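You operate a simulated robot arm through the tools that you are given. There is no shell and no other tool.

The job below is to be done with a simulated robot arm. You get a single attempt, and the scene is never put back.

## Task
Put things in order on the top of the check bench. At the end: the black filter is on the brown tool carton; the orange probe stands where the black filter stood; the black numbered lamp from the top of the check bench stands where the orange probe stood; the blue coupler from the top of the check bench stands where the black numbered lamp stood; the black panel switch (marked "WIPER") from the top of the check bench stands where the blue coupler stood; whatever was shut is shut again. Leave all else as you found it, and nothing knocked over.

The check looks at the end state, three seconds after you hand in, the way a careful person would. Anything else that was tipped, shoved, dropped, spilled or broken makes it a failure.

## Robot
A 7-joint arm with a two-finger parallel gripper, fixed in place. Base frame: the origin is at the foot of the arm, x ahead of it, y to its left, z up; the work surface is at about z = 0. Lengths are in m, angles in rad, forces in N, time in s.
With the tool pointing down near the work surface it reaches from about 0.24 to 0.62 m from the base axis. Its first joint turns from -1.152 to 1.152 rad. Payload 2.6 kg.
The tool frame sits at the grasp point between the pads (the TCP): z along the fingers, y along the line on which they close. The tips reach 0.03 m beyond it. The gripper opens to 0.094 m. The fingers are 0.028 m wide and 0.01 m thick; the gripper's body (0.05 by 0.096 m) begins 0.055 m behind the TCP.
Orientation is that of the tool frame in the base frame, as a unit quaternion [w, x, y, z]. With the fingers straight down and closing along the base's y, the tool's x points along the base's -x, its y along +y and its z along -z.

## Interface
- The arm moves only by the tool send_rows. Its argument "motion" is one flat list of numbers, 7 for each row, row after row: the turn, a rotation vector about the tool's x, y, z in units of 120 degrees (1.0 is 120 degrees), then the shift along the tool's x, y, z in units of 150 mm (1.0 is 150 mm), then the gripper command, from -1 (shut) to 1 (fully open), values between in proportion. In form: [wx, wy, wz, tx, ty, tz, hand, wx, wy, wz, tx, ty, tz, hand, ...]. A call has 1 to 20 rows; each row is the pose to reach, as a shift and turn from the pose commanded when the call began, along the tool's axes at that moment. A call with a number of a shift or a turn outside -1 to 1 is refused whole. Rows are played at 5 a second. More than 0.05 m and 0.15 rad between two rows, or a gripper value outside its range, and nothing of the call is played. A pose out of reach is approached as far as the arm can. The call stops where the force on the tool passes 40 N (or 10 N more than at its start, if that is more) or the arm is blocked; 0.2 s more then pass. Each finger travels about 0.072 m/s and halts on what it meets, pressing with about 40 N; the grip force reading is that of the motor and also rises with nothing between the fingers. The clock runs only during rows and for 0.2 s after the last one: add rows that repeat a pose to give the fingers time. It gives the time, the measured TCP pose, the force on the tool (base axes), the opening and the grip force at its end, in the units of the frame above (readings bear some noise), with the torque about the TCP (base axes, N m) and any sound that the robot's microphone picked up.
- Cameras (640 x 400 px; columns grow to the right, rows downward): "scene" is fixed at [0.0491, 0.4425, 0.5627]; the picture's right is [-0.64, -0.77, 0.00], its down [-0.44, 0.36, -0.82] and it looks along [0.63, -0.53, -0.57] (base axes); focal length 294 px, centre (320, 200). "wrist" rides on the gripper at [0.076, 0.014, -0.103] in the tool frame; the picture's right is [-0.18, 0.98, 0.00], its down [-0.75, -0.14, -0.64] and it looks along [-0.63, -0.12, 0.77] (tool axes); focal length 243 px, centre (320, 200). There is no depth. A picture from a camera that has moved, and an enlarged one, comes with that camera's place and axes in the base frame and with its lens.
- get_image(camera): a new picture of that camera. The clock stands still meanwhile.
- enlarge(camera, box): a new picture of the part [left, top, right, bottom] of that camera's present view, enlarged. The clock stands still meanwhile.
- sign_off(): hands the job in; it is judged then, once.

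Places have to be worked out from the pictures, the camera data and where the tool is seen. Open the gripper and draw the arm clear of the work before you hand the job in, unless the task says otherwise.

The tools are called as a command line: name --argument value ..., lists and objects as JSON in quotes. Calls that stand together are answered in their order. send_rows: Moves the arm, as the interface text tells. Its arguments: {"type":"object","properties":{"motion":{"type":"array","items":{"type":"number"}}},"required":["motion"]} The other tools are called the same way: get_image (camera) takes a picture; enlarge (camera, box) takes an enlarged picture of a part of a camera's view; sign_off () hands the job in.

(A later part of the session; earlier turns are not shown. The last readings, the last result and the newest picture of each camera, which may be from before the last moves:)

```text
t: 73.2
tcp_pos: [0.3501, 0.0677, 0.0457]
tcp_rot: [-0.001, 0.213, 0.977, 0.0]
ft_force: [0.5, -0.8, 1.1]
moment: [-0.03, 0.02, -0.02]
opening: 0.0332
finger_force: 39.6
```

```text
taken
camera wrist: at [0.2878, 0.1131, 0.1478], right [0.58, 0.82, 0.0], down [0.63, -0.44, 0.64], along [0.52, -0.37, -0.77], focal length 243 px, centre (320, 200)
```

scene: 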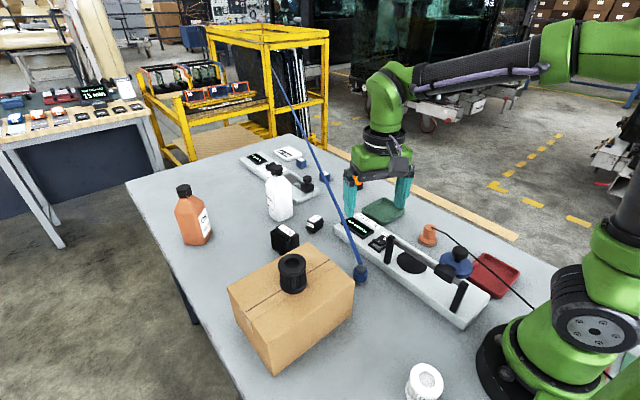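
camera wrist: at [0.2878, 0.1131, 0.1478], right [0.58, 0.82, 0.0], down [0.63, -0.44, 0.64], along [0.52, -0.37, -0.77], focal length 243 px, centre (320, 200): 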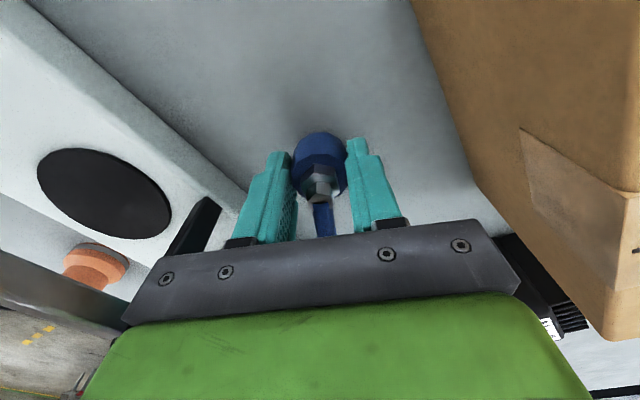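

Gripped (0.033 m) with the coupler at (0.350, 0.068). Lifting slowly, watching for any hose pull.

send_rows --motion '[0, 0, 0, 0, 0, -0.05, -0.6, 0, 0, 0, 0, 0, -0.12, -0.6, 0, 0, 0, 0, 0, -0.2, -0.6, 0, 0, 0, 0, 0, -0.3, -0.6, 0, 0, 0, 0, 0, -0.4, -0.6, 0, 0, 0, 0, 0, -0.5, -0.6, 0, 0, 0, 0, 0, -0.5, -0.6]'

get_image --camera "scene"

get_image --camera "wrist"

```text
t: 74.8
tcp_pos: [0.3497, 0.0675, 0.1219]
tcp_rot: [0.0, 0.211, 0.977, -0.001]
ft_force: [0.0, 0.4, -1.4]
moment: [0.03, 0.0, -0.01]
opening: 0.0335
finger_force: 40.0
```

```text
taken
```

scene: 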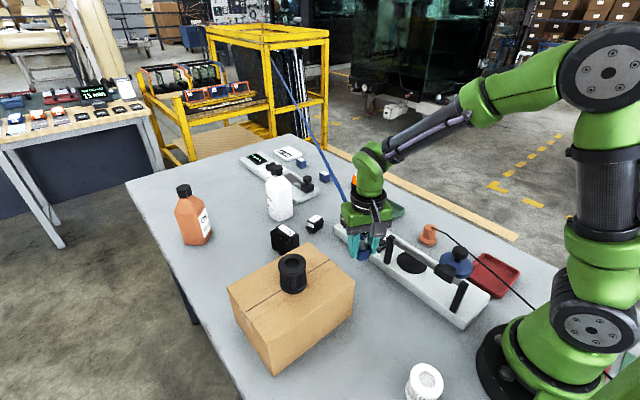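

```text
taken
camera wrist: at [0.2882, 0.114, 0.2237], right [0.58, 0.82, 0.0], down [0.63, -0.44, 0.64], along [0.52, -0.37, -0.77], focal length 243 px, centre (320, 200)
```

wrist: 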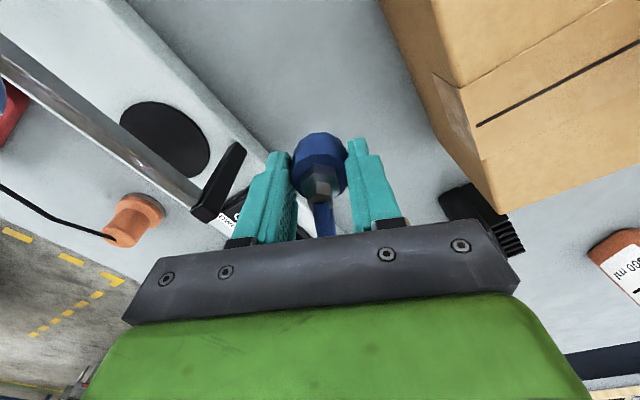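

Only the small weight shows, no hose tension. Raising to z≈0.25.

send_rows --motion '[0, 0, 0, 0, 0, -0.2, -0.6, 0, 0, 0, 0, 0, -0.4, -0.6, 0, 0, 0, 0, 0, -0.6, -0.6, 0, 0, 0, 0, 0, -0.85, -0.6, 0, 0, 0, 0, 0, -0.85, -0.6]'

send_rows --motion '[0, 0, 0, -0.06, -0.15, 0, -0.6, 0, 0, 0, -0.12, -0.3, 0, -0.6, 0, 0, 0, -0.18, -0.45, 0, -0.6, 0, 0, 0, -0.23, -0.58, 0, -0.6, 0, 0, 0, -0.277, -0.704, 0, -0.6, 0, 0, 0, -0.277, -0.704, 0, -0.6]'

get_image --camera "scene"

```text
t: 76.0
tcp_pos: [0.3489, 0.0659, 0.2474]
tcp_rot: [0.0, 0.214, 0.977, 0.001]
ft_force: [-0.8, -0.1, -1.9]
moment: [0.0, -0.01, -0.02]
opening: 0.0334
finger_force: 40.1
```

```text
t: 77.4
tcp_pos: [0.3444, -0.0451, 0.2522]
tcp_rot: [-0.001, 0.212, 0.977, 0.0]
ft_force: [0.0, -0.2, -1.1]
moment: [-0.01, -0.01, -0.02]
opening: 0.0333
finger_force: 39.5
```

```text
taken
```

scene: 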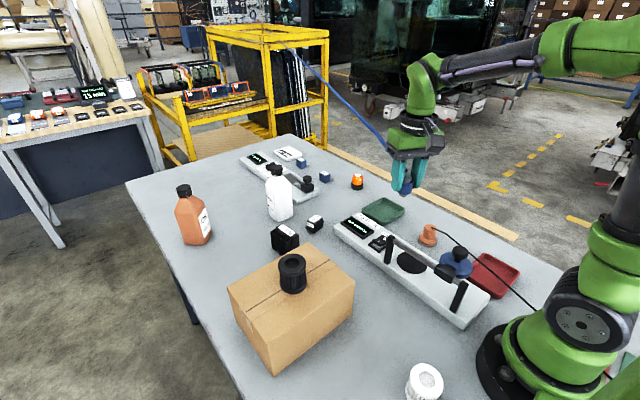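

Hose follows freely high above everything. Continuing toward the lamp's old place.

send_rows --motion '[0, 0, 0, -0.06, -0.15, 0, -0.6, 0, 0, 0, -0.12, -0.3, 0, -0.6, 0, 0, 0, -0.18, -0.45, 0, -0.6, 0, 0, 0, -0.23, -0.58, 0, -0.6, 0, 0, 0, -0.277, -0.704, 0, -0.6, 0, 0, 0, -0.277, -0.704, 0, -0.6]'

send_rows --motion '[0, 0, -0.02, -0.06, -0.15, 0, -0.6, 0, 0, -0.04, -0.12, -0.3, 0, -0.6, 0, 0, -0.06, -0.18, -0.45, 0, -0.6, 0, 0, -0.08, -0.23, -0.58, 0, -0.6, 0, 0, -0.08, -0.277, -0.704, 0, -0.6, 0, 0, -0.08, -0.277, -0.704, 0, -0.6]'

get_image --camera "scene"

get_image --camera "wrist"

```text
t: 78.8
tcp_pos: [0.3377, -0.161, 0.2518]
tcp_rot: [0.0, 0.212, 0.977, 0.0]
ft_force: [-0.2, -0.1, -1.7]
moment: [0.0, 0.03, 0.0]
opening: 0.0338
finger_force: 39.8
```

```text
t: 80.2
tcp_pos: [0.3345, -0.2724, 0.2486]
tcp_rot: [0.0, 0.13, 0.992, 0.0]
ft_force: [0.0, 0.1, -0.8]
moment: [0.01, 0.02, -0.02]
opening: 0.0333
finger_force: 39.9
```

```text
taken
```

scene: 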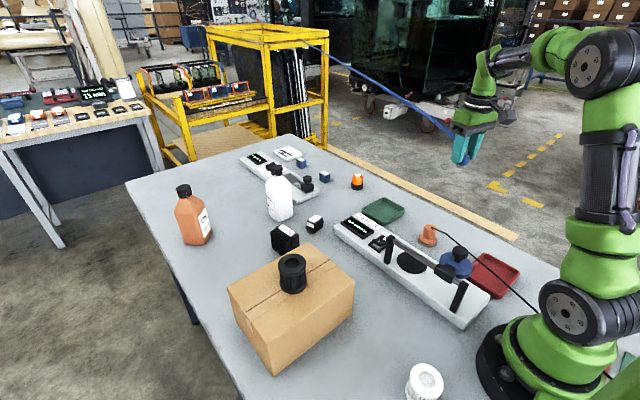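

```text
taken
camera wrist: at [0.2657, -0.238, 0.3504], right [0.43, 0.9, 0.0], down [0.69, -0.33, 0.64], along [0.58, -0.28, -0.77], focal length 243 px, centre (320, 200)
```

wrist: 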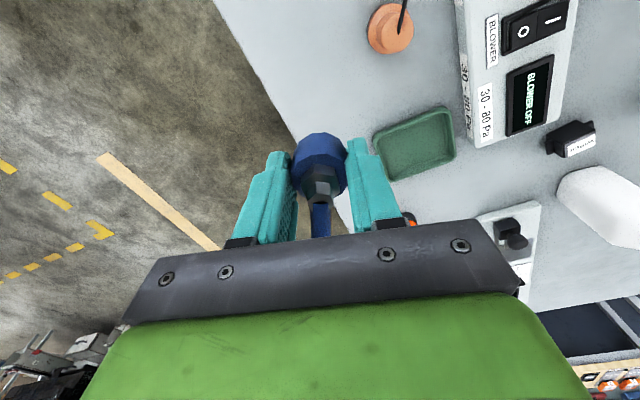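

The coupler is above the lamp's old place (0.333,-0.272). Descending in stages.

send_rows --motion '[0, 0, 0, 0, 0, 0.2, -0.6, 0, 0, 0, 0, 0, 0.45, -0.6, 0, 0, 0, 0, 0, 0.7, -0.6, 0, 0, 0, 0, 0, 0.9, -0.6, 0, 0, 0, 0, 0, 1, -0.6, 0, 0, 0, 0, 0, 1, -0.6]'

get_image --camera "scene"

get_image --camera "wrist"

```text
t: 81.6
tcp_pos: [0.3341, -0.272, 0.0971]
tcp_rot: [0.0, 0.131, 0.991, 0.0]
ft_force: [0.2, -0.2, -1.8]
moment: [-0.01, 0.0, -0.01]
opening: 0.033
finger_force: 39.6
```

```text
taken
```

scene: 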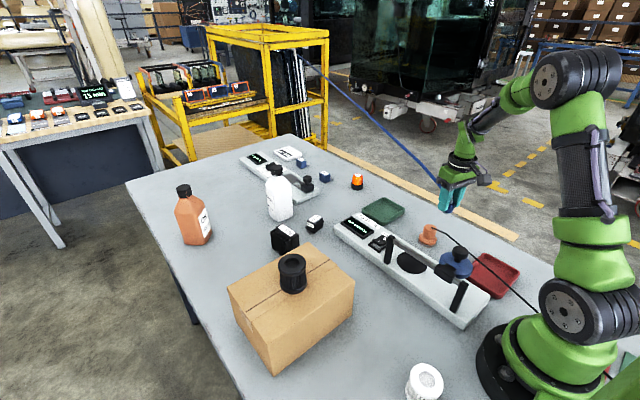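

```text
taken
camera wrist: at [0.2655, -0.238, 0.1992], right [0.43, 0.9, 0.0], down [0.69, -0.33, 0.64], along [0.58, -0.28, -0.77], focal length 243 px, centre (320, 200)
```

wrist: 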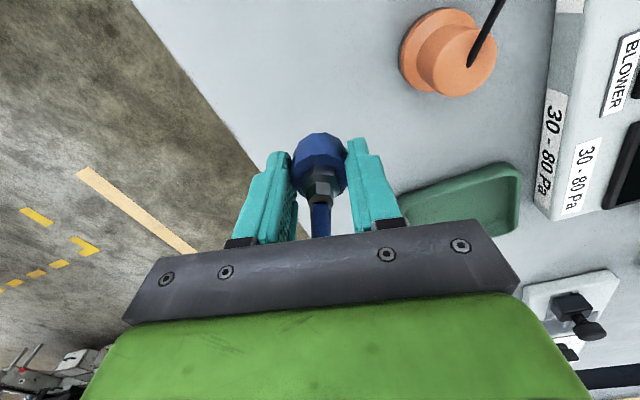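

Clear below. Down to z≈0.050, then small steps to touch-down.

send_rows --motion '[0, 0, 0, 0, 0, 0.1, -0.6, 0, 0, 0, 0, 0, 0.2, -0.6, 0, 0, 0, 0, 0, 0.27, -0.6, 0, 0, 0, 0, 0, 0.31, -0.6, 0, 0, 0, 0, 0, 0.31, -0.6]'

send_rows --motion '[0, 0, 0, 0, 0, 0.007, -0.6, 0, 0, 0, 0, 0, 0.014, -0.6, 0, 0, 0, 0, 0, 0.014, -0.6]'

```text
t: 82.8
tcp_pos: [0.3319, -0.2726, 0.0521]
tcp_rot: [0.001, 0.131, 0.991, 0.0]
ft_force: [0.0, -0.2, -2.5]
moment: [-0.01, 0.0, 0.03]
opening: 0.0332
finger_force: 40.0
```

```text
t: 83.6
tcp_pos: [0.3324, -0.2734, 0.049]
tcp_rot: [0.0, 0.131, 0.991, 0.0]
ft_force: [0.7, -0.2, -0.5]
moment: [0.0, -0.02, -0.03]
opening: 0.0335
finger_force: 39.6
```

send_rows --motion '[0, 0, 0, 0, 0, 0.007, -0.6, 0, 0, 0, 0, 0, 0.014, -0.6, 0, 0, 0, 0, 0, 0.014, -0.6]'

```text
t: 84.4
tcp_pos: [0.3323, -0.272, 0.0467]
tcp_rot: [0.001, 0.13, 0.992, 0.0]
ft_force: [0.1, 0.6, -0.7]
moment: [0.03, 0.03, 0.01]
opening: 0.0335
finger_force: 39.7
```

Not in contact yet; a touch lower.

send_rows --motion '[0, 0, 0, 0, 0, 0.005, -0.6, 0, 0, 0, 0, 0, 0.01, -0.6, 0, 0, 0, 0, 0, 0.01, -0.6]'

```text
t: 85.2
tcp_pos: [0.3319, -0.273, 0.0463]
tcp_rot: [0.001, 0.129, 0.992, 0.001]
ft_force: [-0.7, -0.6, 0.9]
moment: [-0.04, 0.01, 0.01]
opening: 0.0331
finger_force: 40.1
```

send_rows --motion '[0, 0, 0, 0, 0, 0.004, -0.6, 0, 0, 0, 0, 0, 0.006, -0.6, 0, 0, 0, 0, 0, 0.006, -0.6]'

```text
t: 86.0
tcp_pos: [0.3308, -0.2742, 0.0468]
tcp_rot: [0.001, 0.131, 0.991, 0.0]
ft_force: [-4.2, 2.9, 13.1]
moment: [0.12, 0.19, -0.04]
opening: 0.0336
finger_force: 39.5
```

Touch-down (13 N). Ease up slightly and open the fingers gradually to about 0.052 m.

send_rows --motion '[0, 0, 0, 0, 0, -0.005, -0.6, 0, 0, 0, 0, 0, -0.005, -0.6, 0, 0, 0, 0, 0, -0.005, -0.27, 0, 0, 0, 0, 0, -0.005, -0.2, 0, 0, 0, 0, 0, -0.005, -0.1, 0, 0, 0, 0, 0, -0.005, 0.1, 0, 0, 0, 0, 0, -0.005, 0.1]'

get_image --camera "wrist"

enlarge --camera "scene" --box '[380, 140, 540, 260]'

```text
t: 87.6
tcp_pos: [0.3307, -0.2731, 0.0464]
tcp_rot: [0.0, 0.131, 0.991, 0.0]
ft_force: [0.0, 0.0, 0.6]
moment: [0.03, 0.0, -0.02]
opening: 0.052
finger_force: 0.1
```

```text
taken
camera wrist: at [0.2636, -0.2383, 0.1482], right [0.43, 0.9, 0.0], down [0.69, -0.33, 0.64], along [0.58, -0.28, -0.77], focal length 243 px, centre (320, 200)
```

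wrist: 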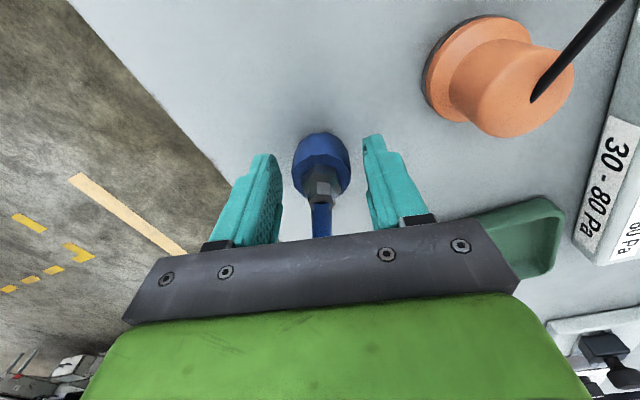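

```text
3.33 times, centred on (460, 200) of scene
camera zoom: at [0.0491, 0.4425, 0.5627], right [-0.64, -0.77, 0.0], down [-0.44, 0.36, -0.82], along [0.63, -0.53, -0.57], focal length 979 px, centre (-147, 200)
```

zoom: 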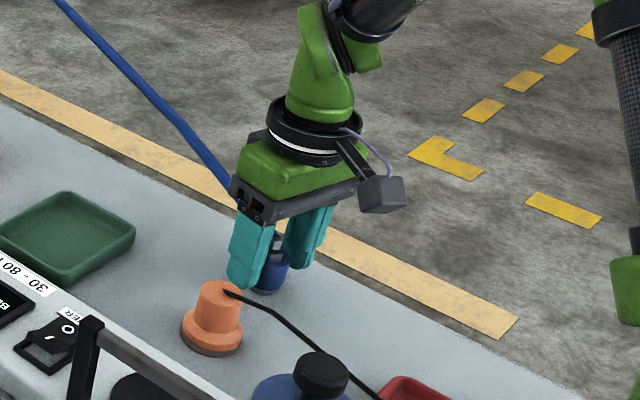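

The coupler stands free between the fingers, upright. Rising straight up slowly, watching for any catch on the hose.

send_rows --motion '[0, 0, 0, 0, 0, -0.05, 0.1, 0, 0, 0, 0, 0, -0.12, 0.1, 0, 0, 0, 0, 0, -0.2, 0.1, 0, 0, 0, 0, 0, -0.32, 0.1, 0, 0, 0, 0, 0, -0.5, 0.1, 0, 0, 0, 0, 0, -0.7, 0.1, 0, 0, 0, 0, 0, -0.9, 0.1, 0, 0, 0, 0, 0, -1, 0.1, 0, 0, 0, 0, 0, -1, 0.1]'

get_image --camera "wrist"

get_image --camera "scene"

```text
t: 89.6
tcp_pos: [0.3294, -0.2722, 0.1959]
tcp_rot: [0.0, 0.131, 0.991, 0.0]
ft_force: [-0.4, -0.4, 0.1]
moment: [-0.02, -0.01, -0.03]
opening: 0.0518
finger_force: 0.1
```

```text
taken
camera wrist: at [0.2621, -0.2382, 0.2988], right [0.43, 0.9, 0.0], down [0.69, -0.33, 0.64], along [0.58, -0.28, -0.77], focal length 243 px, centre (320, 200)
```

wrist: 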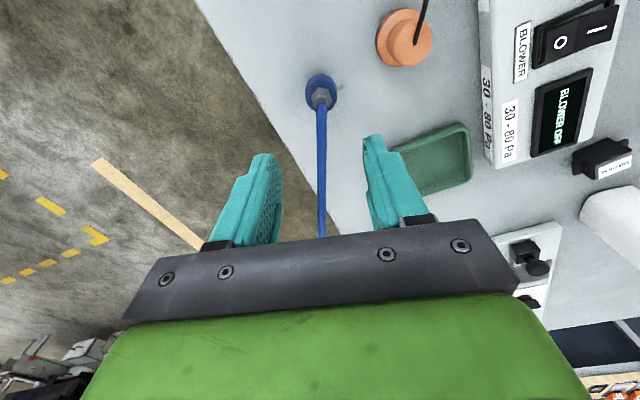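

```text
taken
```

scene: 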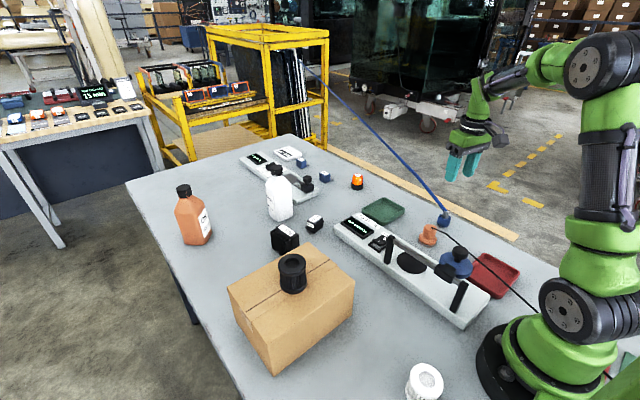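

The coupler stands in the lamp's old place, hose clear of everything. Now to the WIPER switch: I'll rise and move to a viewpoint behind it.

send_rows --motion '[0, 0, 0, 0, 0, -0.2, 0.5, 0, 0, 0, -0.03, 0.15, -0.4, 1, 0, 0, 0, -0.07, 0.35, -0.5, 1, 0, 0, 0, -0.12, 0.55, -0.5, 1, 0, 0, 0, -0.17, 0.77, -0.5, 1, 0, 0, 0, -0.217, 0.99, -0.5, 1, 0, 0, 0, -0.217, 0.99, -0.5, 1]'

send_rows --motion '[0, 0, 0, -0.04, 0.2, 0, 1, 0, 0, 0, -0.09, 0.4, 0, 1, 0, 0, 0, -0.13, 0.6, 0, 1, 0, 0, 0, -0.17, 0.8, 0, 1, 0, 0, 0, -0.217, 0.99, 0, 1, 0, 0, 0, -0.217, 0.99, 0, 1]'

get_image --camera "wrist"

enlarge --camera "scene" --box '[290, 200, 340, 240]'

```text
t: 91.2
tcp_pos: [0.4009, -0.1363, 0.2681]
tcp_rot: [0.0, 0.131, 0.991, 0.0]
ft_force: [1.2, 0.2, -0.2]
moment: [-0.02, -0.01, 0.0]
opening: 0.0938
finger_force: 0.1
```

```text
t: 92.6
tcp_pos: [0.4705, -0.0038, 0.2724]
tcp_rot: [-0.001, 0.131, 0.991, 0.0]
ft_force: [0.0, -0.1, 0.1]
moment: [-0.02, 0.02, 0.0]
opening: 0.0941
finger_force: 0.0
```

```text
taken
camera wrist: at [0.4025, 0.0313, 0.3742], right [0.43, 0.9, 0.0], down [0.69, -0.33, 0.64], along [0.58, -0.28, -0.77], focal length 243 px, centre (320, 200)
```

wrist: 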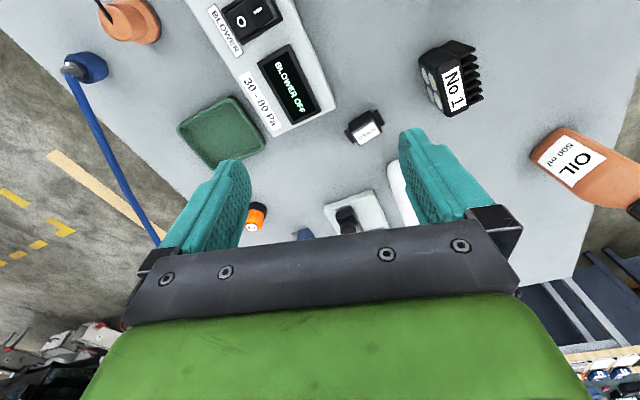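

```text
10.00 times, centred on (315, 220) of scene
camera zoom: at [0.0491, 0.4425, 0.5627], right [-0.64, -0.77, 0.0], down [-0.44, 0.36, -0.82], along [0.63, -0.53, -0.57], focal length 2938 px, centre (370, 0)
```

zoom: 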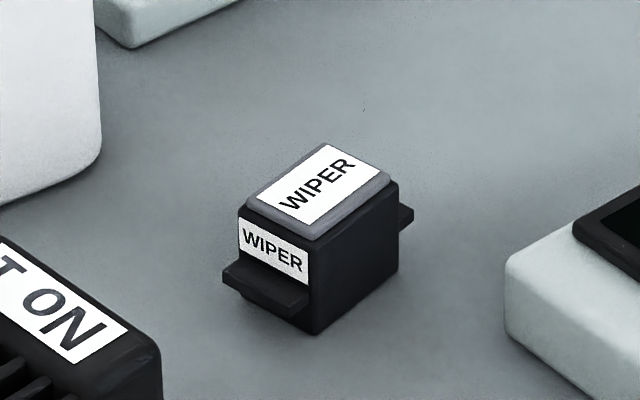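

enlarge --camera "wrist" --box '[320, 90, 410, 160]'

enlarge --camera "wrist" --box '[380, 20, 520, 140]'

```text
5.71 times, centred on (365, 125) of wrist
camera zoom: at [0.4025, 0.0313, 0.3742], right [0.43, 0.9, 0.0], down [0.69, -0.33, 0.64], along [0.58, -0.28, -0.77], focal length 1386 px, centre (63, 629)
```

zoom: 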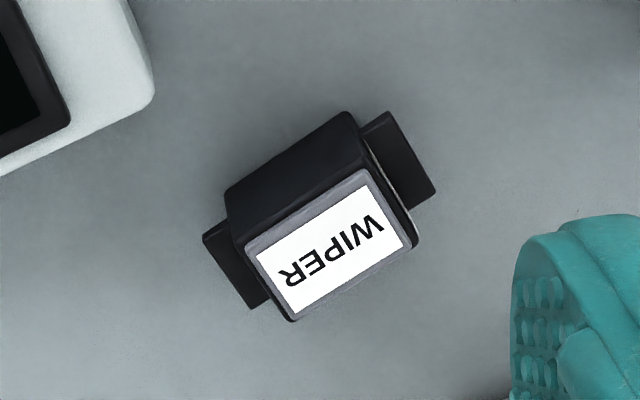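

```text
3.33 times, centred on (450, 80) of wrist
camera zoom: at [0.4025, 0.0313, 0.3742], right [0.43, 0.9, 0.0], down [0.69, -0.33, 0.64], along [0.58, -0.28, -0.77], focal length 809 px, centre (-113, 600)
```

zoom: 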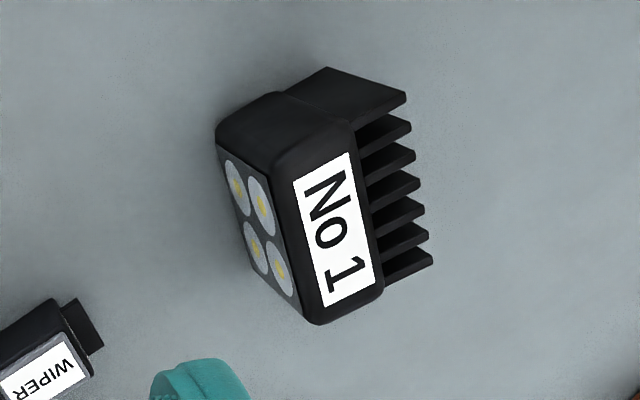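

The lamp's LEDs confirm its identity. The switch's top is centred at about (0.570, 0.0275), body about 0.036 × 0.028, long side at about 98°, height ~0.034, with clips at the long ends. I'll turn the fingers to close on the short side and come above it.

send_rows --motion '[0, 0, 0.06, -0.06, 0.04, 0, 1, 0, 0, 0.12, -0.12, 0.08, 0, 1, 0, 0, 0.18, -0.18, 0.12, 0, 1, 0, 0, 0.24, -0.24, 0.16, 0.05, 1, 0, 0, 0.3, -0.31, 0.2, 0.1, 1, 0, 0, 0.36, -0.38, 0.24, 0.2, 1, 0, 0, 0.42, -0.45, 0.28, 0.3, 0.6, 0, 0, 0.48, -0.52, 0.33, 0.45, 0.4, 0, 0, 0.53, -0.584, 0.373, 0.6, 0.3, 0, 0, 0.5525, -0.584, 0.373, 0.68, 0.3, 0, 0, 0.5525, -0.584, 0.373, 0.68, 0.3]'

get_image --camera "wrist"

enlarge --camera "wrist" --box '[270, 60, 390, 160]'

get_image --camera "scene"

```text
t: 95.0
tcp_pos: [0.5695, 0.0284, 0.1702]
tcp_rot: [0.0, 0.651, 0.759, 0.001]
ft_force: [-0.7, -0.3, 0.3]
moment: [0.0, -0.03, -0.02]
opening: 0.0609
finger_force: 0.1
```

```text
taken
camera wrist: at [0.5739, 0.1076, 0.2715], right [1.0, -0.03, 0.0], down [-0.03, -0.77, 0.64], along [-0.02, -0.64, -0.77], focal length 243 px, centre (320, 200)
```

wrist: 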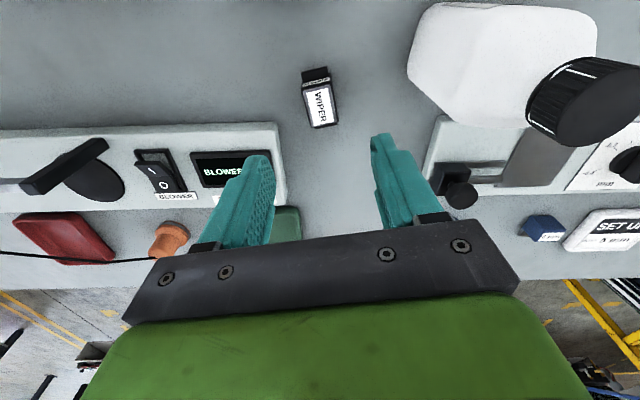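

```text
4.00 times, centred on (330, 110) of wrist
camera zoom: at [0.5739, 0.1076, 0.2715], right [1.0, -0.03, 0.0], down [-0.03, -0.77, 0.64], along [-0.02, -0.64, -0.77], focal length 970 px, centre (280, 560)
```

zoom: 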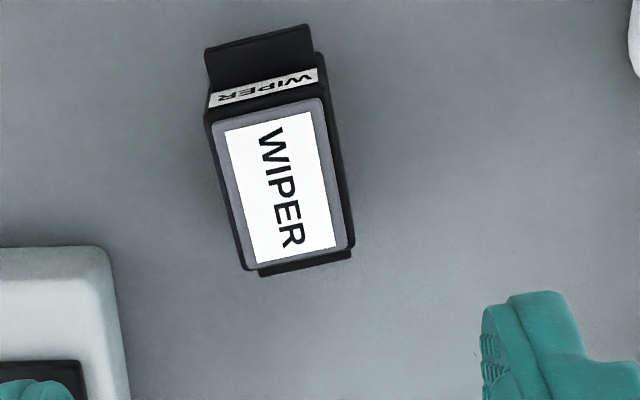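

```text
taken
```

scene: 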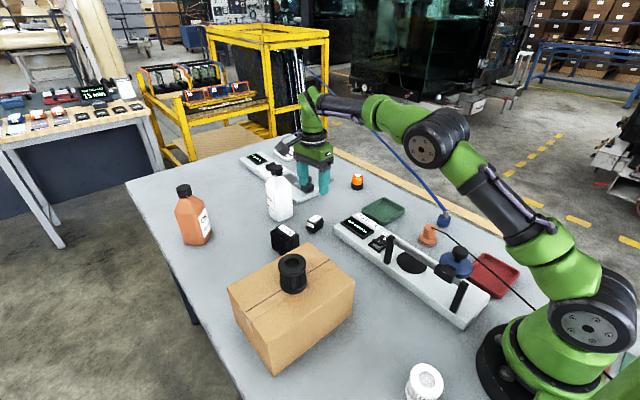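

The switch is aligned (about 2 mm offset along the tool's x). I'll descend in two stages to z≈0.039.

send_rows --motion '[0, 0, 0, -0.015, 0, 0.15, 0.3, 0, 0, 0, -0.015, 0, 0.3, 0.3, 0, 0, 0, -0.015, 0, 0.45, 0.3, 0, 0, 0, -0.015, 0, 0.58, 0.3, 0, 0, 0, -0.015, 0, 0.58, 0.3]'

get_image --camera "wrist"

enlarge --camera "scene" --box '[240, 140, 400, 260]'

```text
t: 96.2
tcp_pos: [0.5704, 0.0256, 0.0825]
tcp_rot: [0.0, 0.651, 0.759, 0.0]
ft_force: [0.9, -0.1, 0.1]
moment: [0.01, -0.01, 0.04]
opening: 0.061
finger_force: 0.1
```

```text
taken
camera wrist: at [0.5745, 0.105, 0.1845], right [1.0, -0.03, 0.0], down [-0.03, -0.77, 0.64], along [-0.02, -0.64, -0.77], focal length 243 px, centre (320, 200)
```

wrist: 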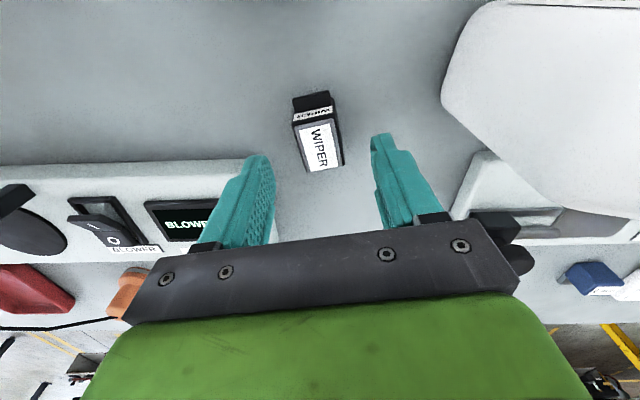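

```text
3.33 times, centred on (320, 200) of scene
camera zoom: at [0.0491, 0.4425, 0.5627], right [-0.64, -0.77, 0.0], down [-0.44, 0.36, -0.82], along [0.63, -0.53, -0.57], focal length 979 px, centre (320, 200)
```

zoom: 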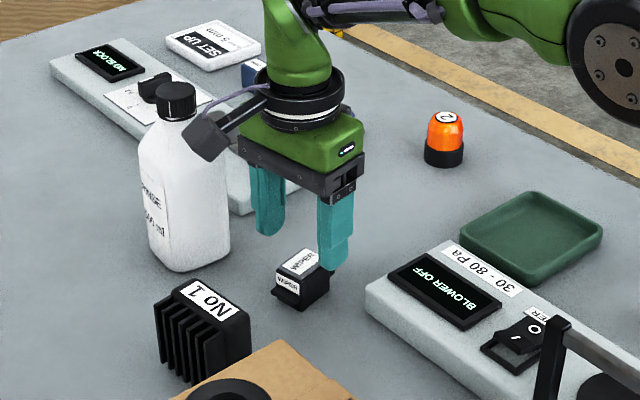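

Well lined up. The rig's corner is close to the left finger, so I'll narrow the opening to 0.046 m first, then go down to z≈0.039.

send_rows --motion '[0, 0, 0, 0, 0, 0, -0.02, 0, 0, 0, 0, 0, 0, -0.02, 0, 0, 0, 0, 0, 0.08, -0.02, 0, 0, 0, 0, 0, 0.16, -0.02, 0, 0, 0, 0, 0, 0.23, -0.02, 0, 0, 0, 0, 0, 0.285, -0.02, 0, 0, 0, 0, 0, 0.285, -0.02]'

get_image --camera "wrist"

enlarge --camera "scene" --box '[260, 160, 380, 250]'

```text
t: 97.8
tcp_pos: [0.5702, 0.0264, 0.0405]
tcp_rot: [0.0, 0.652, 0.758, 0.0]
ft_force: [-0.2, -0.2, -0.9]
moment: [-0.02, 0.02, -0.02]
opening: 0.0462
finger_force: 0.1
```

```text
taken
camera wrist: at [0.5743, 0.1065, 0.1417], right [1.0, -0.03, 0.0], down [-0.03, -0.77, 0.64], along [-0.02, -0.64, -0.77], focal length 243 px, centre (320, 200)
```

wrist: 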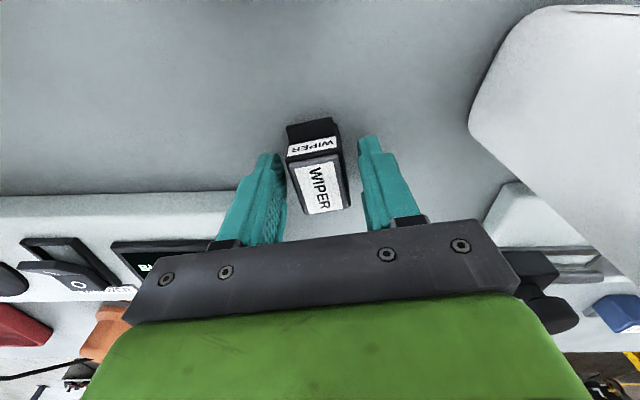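

```text
4.44 times, centred on (320, 205) of scene
camera zoom: at [0.0491, 0.4425, 0.5627], right [-0.64, -0.77, 0.0], down [-0.44, 0.36, -0.82], along [0.63, -0.53, -0.57], focal length 1306 px, centre (320, 178)
```

zoom: 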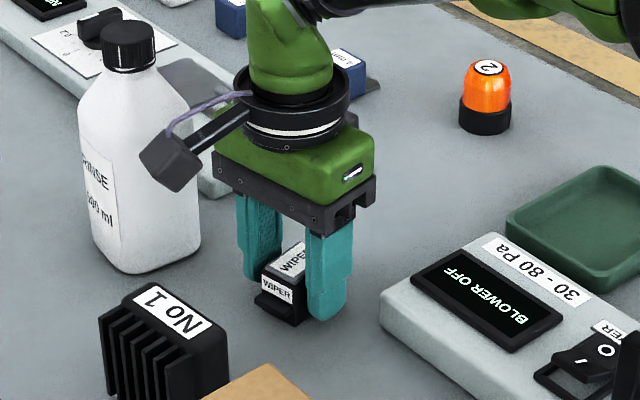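

The switch is between the fingers. Closing on its short sides.

send_rows --motion '[0, 0, 0, 0, 0, 0, -0.2, 0, 0, 0, 0, 0, 0, -0.4, 0, 0, 0, 0, 0, 0, -0.6, 0, 0, 0, 0, 0, 0, -0.7, 0, 0, 0, 0, 0, 0, -0.7]'

get_image --camera "wrist"

```text
t: 99.0
tcp_pos: [0.5702, 0.027, 0.0402]
tcp_rot: [0.001, 0.651, 0.759, 0.0]
ft_force: [0.3, -0.3, 0.9]
moment: [-0.03, 0.02, -0.01]
opening: 0.029
finger_force: 40.1
```

```text
taken
camera wrist: at [0.5743, 0.1064, 0.1418], right [1.0, -0.03, 0.0], down [-0.02, -0.77, 0.64], along [-0.02, -0.64, -0.77], focal length 243 px, centre (320, 200)
```

wrist: 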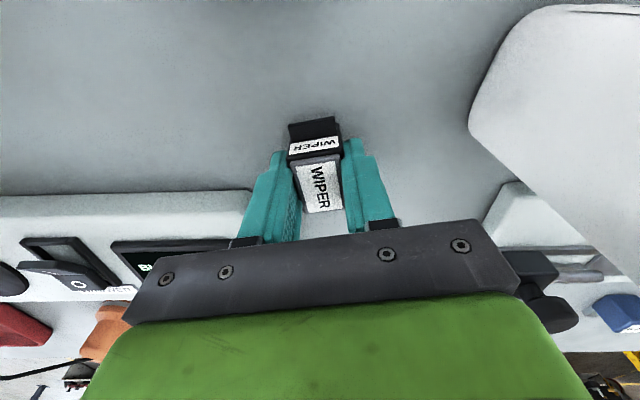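

Gripped at 0.029 m. Lifting straight up.

send_rows --motion '[0, 0, 0, 0, 0, -0.05, -0.7, 0, 0, 0, 0, 0, -0.15, -0.7, 0, 0, 0, 0, 0, -0.3, -0.7, 0, 0, 0, 0, 0, -0.5, -0.7, 0, 0, 0, 0, 0, -0.75, -0.7, 0, 0, 0, 0, 0, -1, -0.7, 0, 0, 0, 0, 0, -1, -0.7]'

get_image --camera "scene"

get_image --camera "wrist"

```text
t: 100.6
tcp_pos: [0.5752, 0.0274, 0.1894]
tcp_rot: [0.0, 0.651, 0.759, 0.001]
ft_force: [0.3, -0.4, 0.0]
moment: [0.01, -0.02, -0.01]
opening: 0.0289
finger_force: 39.2
```

```text
taken
```

scene: 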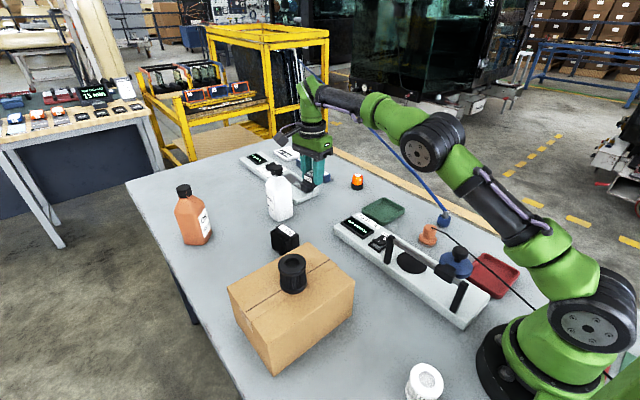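

```text
taken
camera wrist: at [0.5788, 0.1063, 0.2927], right [1.0, -0.03, 0.0], down [-0.02, -0.77, 0.64], along [-0.02, -0.64, -0.77], focal length 243 px, centre (320, 200)
```

wrist: 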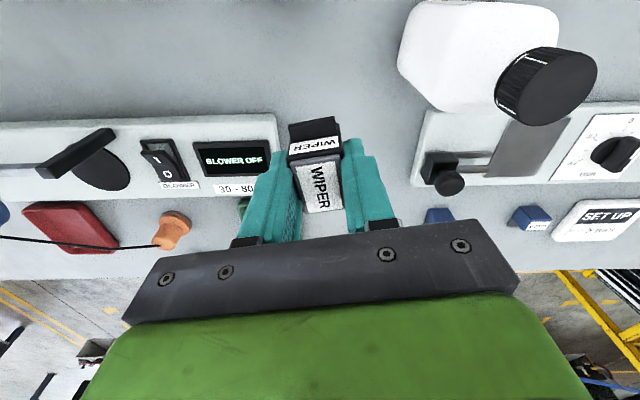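

Held well. I'll cross to the coupler's old place at z≈0.25, turning the tool so the camera clears the carton when lowering.

send_rows --motion '[0, 0, 0, 0, 0, -0.2, -0.7, 0, 0, 0, 0.05, -0.14, -0.4, -0.7, 0, 0, 0, 0.1, -0.3, -0.4, -0.7, 0, 0, 0, 0.15, -0.45, -0.4, -0.7, 0, 0, 0, 0.2, -0.58, -0.4, -0.7, 0, 0, 0, 0.247, -0.704, -0.4, -0.7, 0, 0, 0, 0.247, -0.704, -0.4, -0.7]'

send_rows --motion '[0, 0, -0.06, 0.03, -0.09, 0, -0.7, 0, 0, -0.12, 0.06, -0.18, 0, -0.7, 0, 0, -0.18, 0.09, -0.27, 0, -0.7, 0, 0, -0.24, 0.12, -0.36, 0, -0.7, 0, 0, -0.3, 0.16, -0.45, 0, -0.7, 0, 0, -0.36, 0.19, -0.54, 0, -0.7, 0, 0, -0.42, 0.22, -0.63, 0, -0.7, 0, 0, -0.471, 0.247, -0.704, 0, -0.7, 0, 0, -0.471, 0.247, -0.704, 0, -0.7]'

get_image --camera "scene"

get_image --camera "wrist"

```text
t: 102.2
tcp_pos: [0.461, 0.0476, 0.25]
tcp_rot: [0.0, 0.651, 0.759, -0.001]
ft_force: [-1.1, -0.3, 0.3]
moment: [-0.01, -0.04, -0.02]
opening: 0.0287
finger_force: 39.7
```

```text
t: 104.2
tcp_pos: [0.3502, 0.067, 0.2502]
tcp_rot: [0.0, 0.213, 0.977, 0.0]
ft_force: [-0.4, 0.2, -0.6]
moment: [0.01, 0.02, -0.02]
opening: 0.0289
finger_force: 39.8
```

```text
taken
```

scene: 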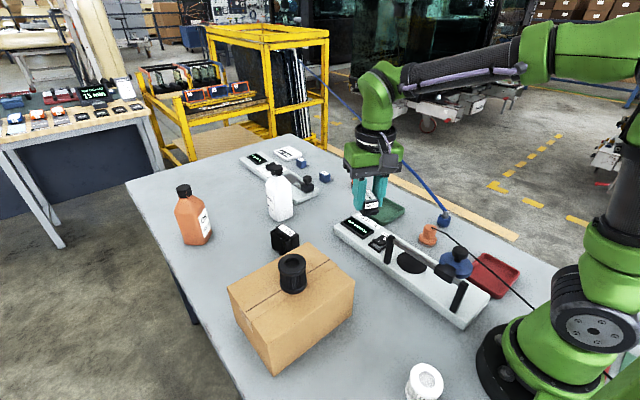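

```text
taken
camera wrist: at [0.2889, 0.113, 0.3519], right [0.58, 0.82, 0.0], down [0.63, -0.44, 0.64], along [0.52, -0.37, -0.77], focal length 243 px, centre (320, 200)
```

wrist: 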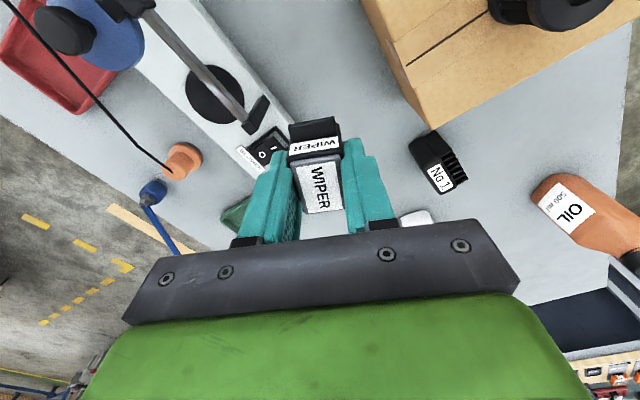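

The switch is directly above the coupler's old place. Descending in stages.

send_rows --motion '[0, 0, 0, 0, 0, 0.2, -0.7, 0, 0, 0, 0, 0, 0.45, -0.7, 0, 0, 0, 0, 0, 0.7, -0.7, 0, 0, 0, 0, 0, 0.9, -0.7, 0, 0, 0, 0, 0, 1, -0.7, 0, 0, 0, 0, 0, 1, -0.7]'

send_rows --motion '[0, 0, 0, 0, 0.005, 0.1, -0.7, 0, 0, 0, 0, 0.005, 0.2, -0.7, 0, 0, 0, 0, 0.005, 0.29, -0.7, 0, 0, 0, 0, 0.005, 0.36, -0.7, 0, 0, 0, 0, 0.005, 0.36, -0.7]'

enlarge --camera "scene" --box '[300, 180, 460, 300]'

get_image --camera "wrist"

```text
t: 105.6
tcp_pos: [0.3527, 0.0678, 0.1005]
tcp_rot: [0.001, 0.214, 0.977, 0.0]
ft_force: [-0.2, -0.5, -0.9]
moment: [0.0, -0.03, 0.01]
opening: 0.0287
finger_force: 40.1
```

```text
t: 106.8
tcp_pos: [0.3492, 0.0694, 0.0458]
tcp_rot: [0.0, 0.216, 0.976, 0.0]
ft_force: [0.2, 0.2, -1.0]
moment: [-0.01, 0.02, -0.02]
opening: 0.0287
finger_force: 40.0
```

```text
3.33 times, centred on (380, 240) of scene
camera zoom: at [0.0491, 0.4425, 0.5627], right [-0.64, -0.77, 0.0], down [-0.44, 0.36, -0.82], along [0.63, -0.53, -0.57], focal length 979 px, centre (120, 67)
```

zoom: 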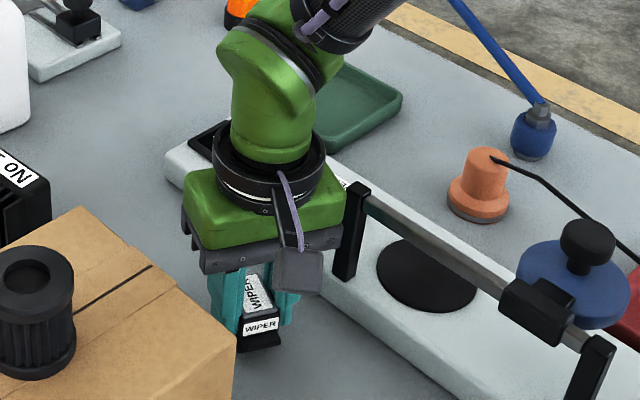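

```text
taken
camera wrist: at [0.2886, 0.1152, 0.1478], right [0.58, 0.82, 0.0], down [0.63, -0.44, 0.64], along [0.52, -0.37, -0.77], focal length 243 px, centre (320, 200)
```

wrist: 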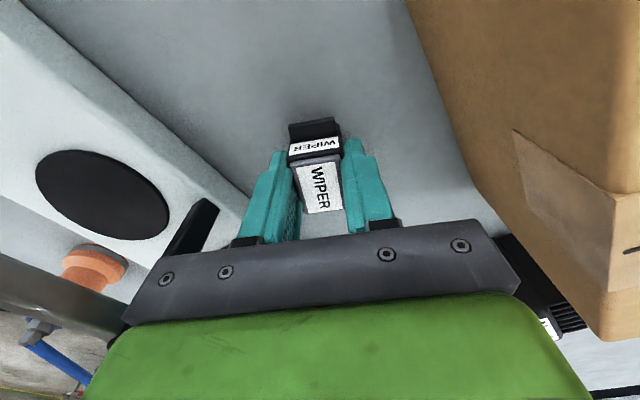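

Clear so far. Lowering the last few millimetres in small steps.

send_rows --motion '[0, 0, 0, 0, 0, 0.01, -0.7, 0, 0, 0, 0, 0, 0.02, -0.7, 0, 0, 0, 0, 0, 0.026, -0.7, 0, 0, 0, 0, 0, 0.026, -0.7]'

send_rows --motion '[0, 0, 0, 0, 0, 0.005, -0.7, 0, 0, 0, 0, 0, 0.01, -0.7, 0, 0, 0, 0, 0, 0.01, -0.7]'

```text
t: 107.8
tcp_pos: [0.3496, 0.069, 0.0423]
tcp_rot: [-0.001, 0.214, 0.977, 0.0]
ft_force: [-0.4, 0.6, -0.8]
moment: [0.0, 0.04, -0.02]
opening: 0.0292
finger_force: 40.1
```

```text
t: 108.6
tcp_pos: [0.3506, 0.0687, 0.0402]
tcp_rot: [0.0, 0.214, 0.977, 0.0]
ft_force: [0.6, -0.2, -0.2]
moment: [0.0, 0.0, -0.03]
opening: 0.0288
finger_force: 40.1
```

send_rows --motion '[0, 0, 0, 0, 0, 0.005, -0.7, 0, 0, 0, 0, 0, 0.009, -0.7, 0, 0, 0, 0, 0, 0.009, -0.7]'

```text
t: 109.4
tcp_pos: [0.3509, 0.0674, 0.0398]
tcp_rot: [0.0, 0.215, 0.977, 0.001]
ft_force: [-6.0, -1.5, 23.9]
moment: [-0.09, 0.17, -0.03]
opening: 0.0287
finger_force: 39.8
```

Touch-down (24 N). Ease up about a millimetre and open gradually to 0.05 m.

send_rows --motion '[0, 0, 0, 0, 0, -0.007, -0.7, 0, 0, 0, 0, 0, -0.007, -0.7, 0, 0, 0, 0, 0, -0.007, -0.36, 0, 0, 0, 0, 0, -0.007, -0.28, 0, 0, 0, 0, 0, -0.007, -0.15, 0, 0, 0, 0, 0, -0.007, 0.06, 0, 0, 0, 0, 0, -0.007, 0.06]'

get_image --camera "wrist"

enlarge --camera "scene" --box '[300, 180, 460, 300]'

```text
t: 111.0
tcp_pos: [0.3511, 0.0684, 0.0399]
tcp_rot: [0.001, 0.213, 0.977, 0.0]
ft_force: [0.6, -0.4, 0.1]
moment: [-0.04, -0.01, -0.02]
opening: 0.0496
finger_force: 0.1
```

```text
taken
camera wrist: at [0.2893, 0.1141, 0.1422], right [0.58, 0.82, 0.0], down [0.63, -0.44, 0.64], along [0.52, -0.37, -0.77], focal length 243 px, centre (320, 200)
```

wrist: 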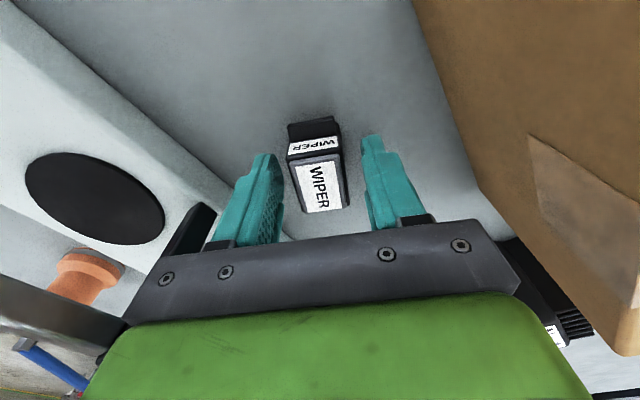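

```text
3.33 times, centred on (380, 240) of scene
camera zoom: at [0.0491, 0.4425, 0.5627], right [-0.64, -0.77, 0.0], down [-0.44, 0.36, -0.82], along [0.63, -0.53, -0.57], focal length 979 px, centre (120, 67)
```

zoom: 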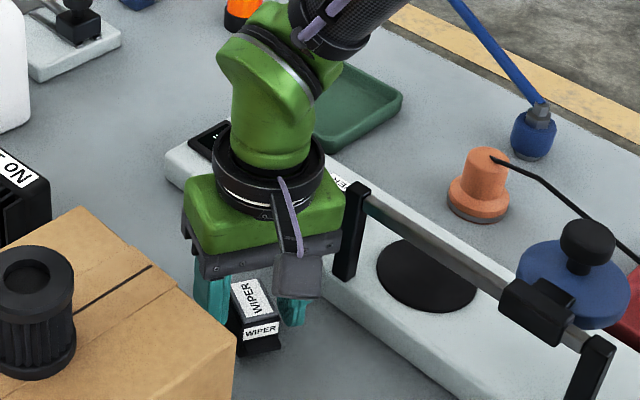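

The switch stands free and upright. Rising straight up clear of the work.

send_rows --motion '[0, 0, 0, 0, 0, -0.06, 0.06, 0, 0, 0, 0, 0, -0.15, 0.06, 0, 0, 0, 0, 0, -0.3, 0.06, 0, 0, 0, 0, 0, -0.5, 0.06, 0, 0, 0, 0, 0, -0.75, 0.3, 0, 0, 0, 0, 0, -1, 0.6, 0, 0, 0, 0, 0, -1, 1]'

send_rows --motion '[0, 0, 0, 0, 0, -0.2, 1, 0, 0, 0, 0, 0, -0.4, 1, 0, 0, 0, 0, 0, -0.6, 1, 0, 0, 0, 0, 0, -0.8, 1, 0, 0, 0, 0, 0, -0.9, 1, 0, 0, 0, 0, 0, -0.9, 1]'

get_image --camera "scene"

get_image --camera "wrist"

```text
t: 112.6
tcp_pos: [0.3496, 0.0685, 0.1915]
tcp_rot: [-0.001, 0.214, 0.977, 0.0]
ft_force: [-0.2, -0.9, 1.3]
moment: [0.0, 0.03, 0.02]
opening: 0.0941
finger_force: 0.1
```

```text
t: 114.0
tcp_pos: [0.3508, 0.0694, 0.3247]
tcp_rot: [0.0, 0.214, 0.977, 0.0]
ft_force: [-0.3, -0.6, 0.6]
moment: [0.03, -0.02, 0.0]
opening: 0.094
finger_force: 0.1
```

```text
taken
```

scene: 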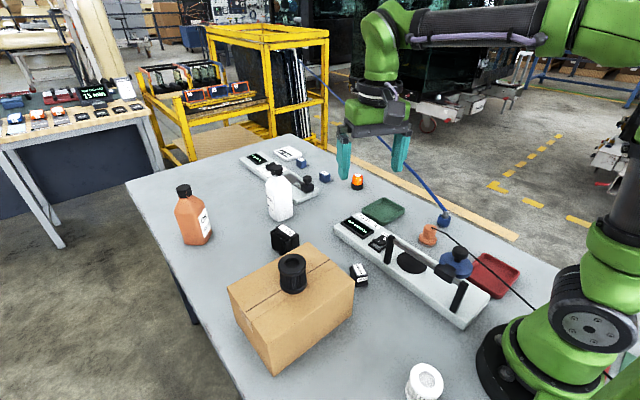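

```text
taken
camera wrist: at [0.2896, 0.1152, 0.4271], right [0.58, 0.82, 0.0], down [0.63, -0.44, 0.64], along [0.52, -0.37, -0.77], focal length 243 px, centre (320, 200)
```

wrist: 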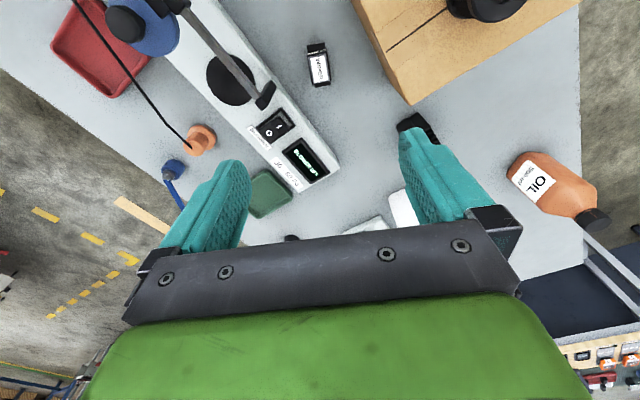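

All five objects appear placed. I'll enlarge several areas to check everything is upright and nothing else was disturbed.

enlarge --camera "scene" --box '[220, 130, 380, 230]'

enlarge --camera "scene" --box '[320, 180, 540, 330]'

enlarge --camera "scene" --box '[200, 220, 460, 400]'

enlarge --camera "wrist" --box '[140, 20, 420, 220]'

```text
4.00 times, centred on (300, 180) of scene
camera zoom: at [0.0491, 0.4425, 0.5627], right [-0.64, -0.77, 0.0], down [-0.44, 0.36, -0.82], along [0.63, -0.53, -0.57], focal length 1175 px, centre (400, 280)
```

zoom: 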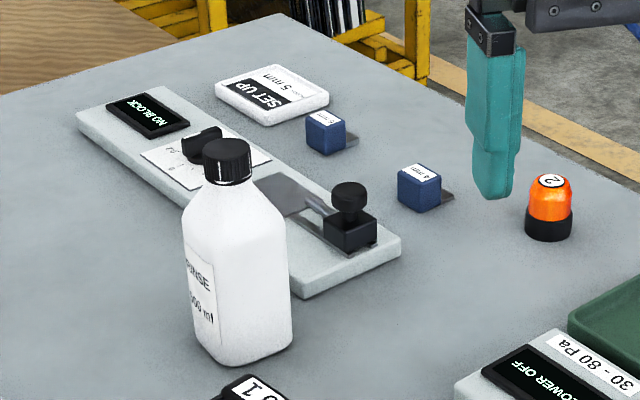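

```text
2.67 times, centred on (430, 255) of scene
camera zoom: at [0.0491, 0.4425, 0.5627], right [-0.64, -0.77, 0.0], down [-0.44, 0.36, -0.82], along [0.63, -0.53, -0.57], focal length 784 px, centre (27, 53)
```

zoom: 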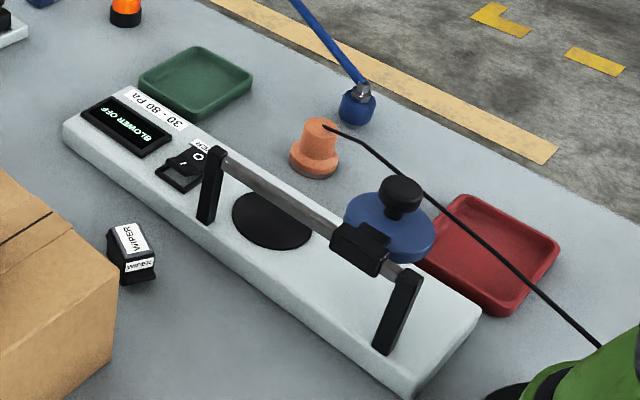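

```text
2.22 times, centred on (330, 310) of scene
camera zoom: at [0.0491, 0.4425, 0.5627], right [-0.64, -0.77, 0.0], down [-0.44, 0.36, -0.82], along [0.63, -0.53, -0.57], focal length 653 px, centre (298, -44)
```

zoom: 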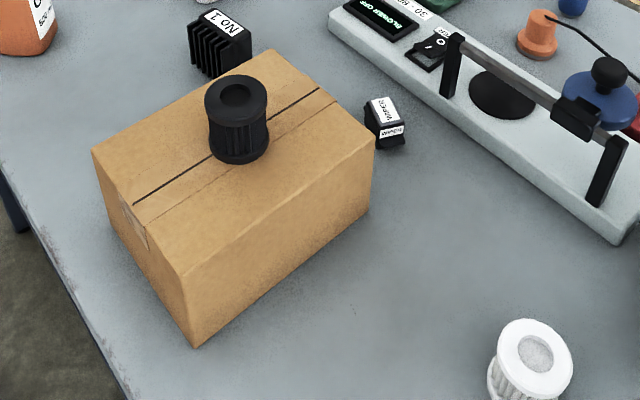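

```text
2.00 times, centred on (280, 120) of wrist
camera zoom: at [0.2896, 0.1152, 0.4271], right [0.58, 0.82, 0.0], down [0.63, -0.44, 0.64], along [0.52, -0.37, -0.77], focal length 485 px, centre (400, 360)
```

zoom: 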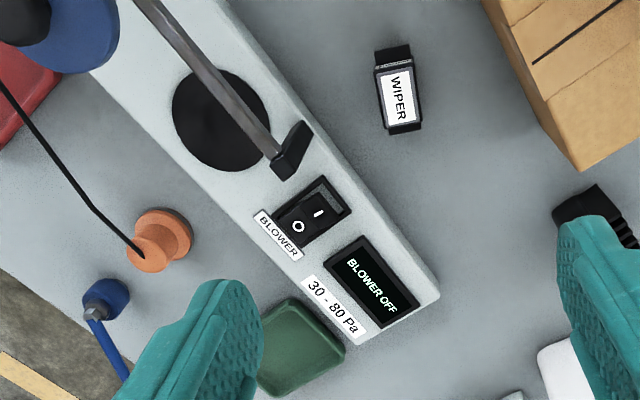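

Everything is upright and unmoved: carton corners, rig, trays, blocks, orange lamp and bottles all match the first pictures. As a last check I'll look at the carton's far label from high up, well clear of everything.

send_rows --motion '[0, 0, 0.06, -0.06, 0.14, 0, 1, 0, 0, 0.12, -0.12, 0.28, 0, 1, 0, 0, 0.18, -0.18, 0.42, 0, 1, 0, 0, 0.24, -0.24, 0.56, 0, 1, 0, 0, 0.3, -0.3, 0.7, 0, 1, 0, 0, 0.36, -0.3, 0.7, 0, 1, 0, 0, 0.42, -0.3, 0.7, 0, 1, 0, 0, 0.48, -0.3, 0.7, 0, 1, 0, 0, 0.54, -0.3, 0.7, 0, 1, 0, 0, 0.6, -0.3, 0.7, 0, 1, 0, 0, 0.66, -0.3, 0.7, 0, 1, 0, 0, 0.71, -0.3, 0.7, 0, 1, 0, 0, 0.71, -0.3, 0.7, 0, 1]'

get_image --camera "wrist"

```text
t: 116.8
tcp_pos: [0.4362, 0.1454, 0.3248]
tcp_rot: [-0.001, 0.819, 0.574, 0.0]
ft_force: [0.4, 0.1, -0.2]
moment: [-0.03, 0.02, 0.03]
opening: 0.0937
finger_force: 0.0
```

```text
taken
camera wrist: at [0.4769, 0.2132, 0.4269], right [0.86, -0.51, 0.0], down [-0.39, -0.66, 0.64], along [-0.33, -0.55, -0.77], focal length 243 px, centre (320, 200)
```

wrist: 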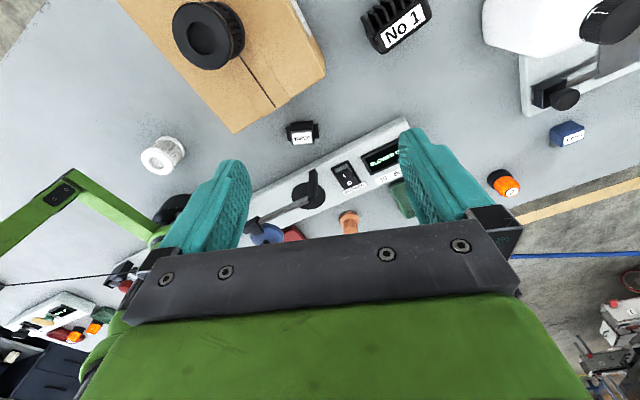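

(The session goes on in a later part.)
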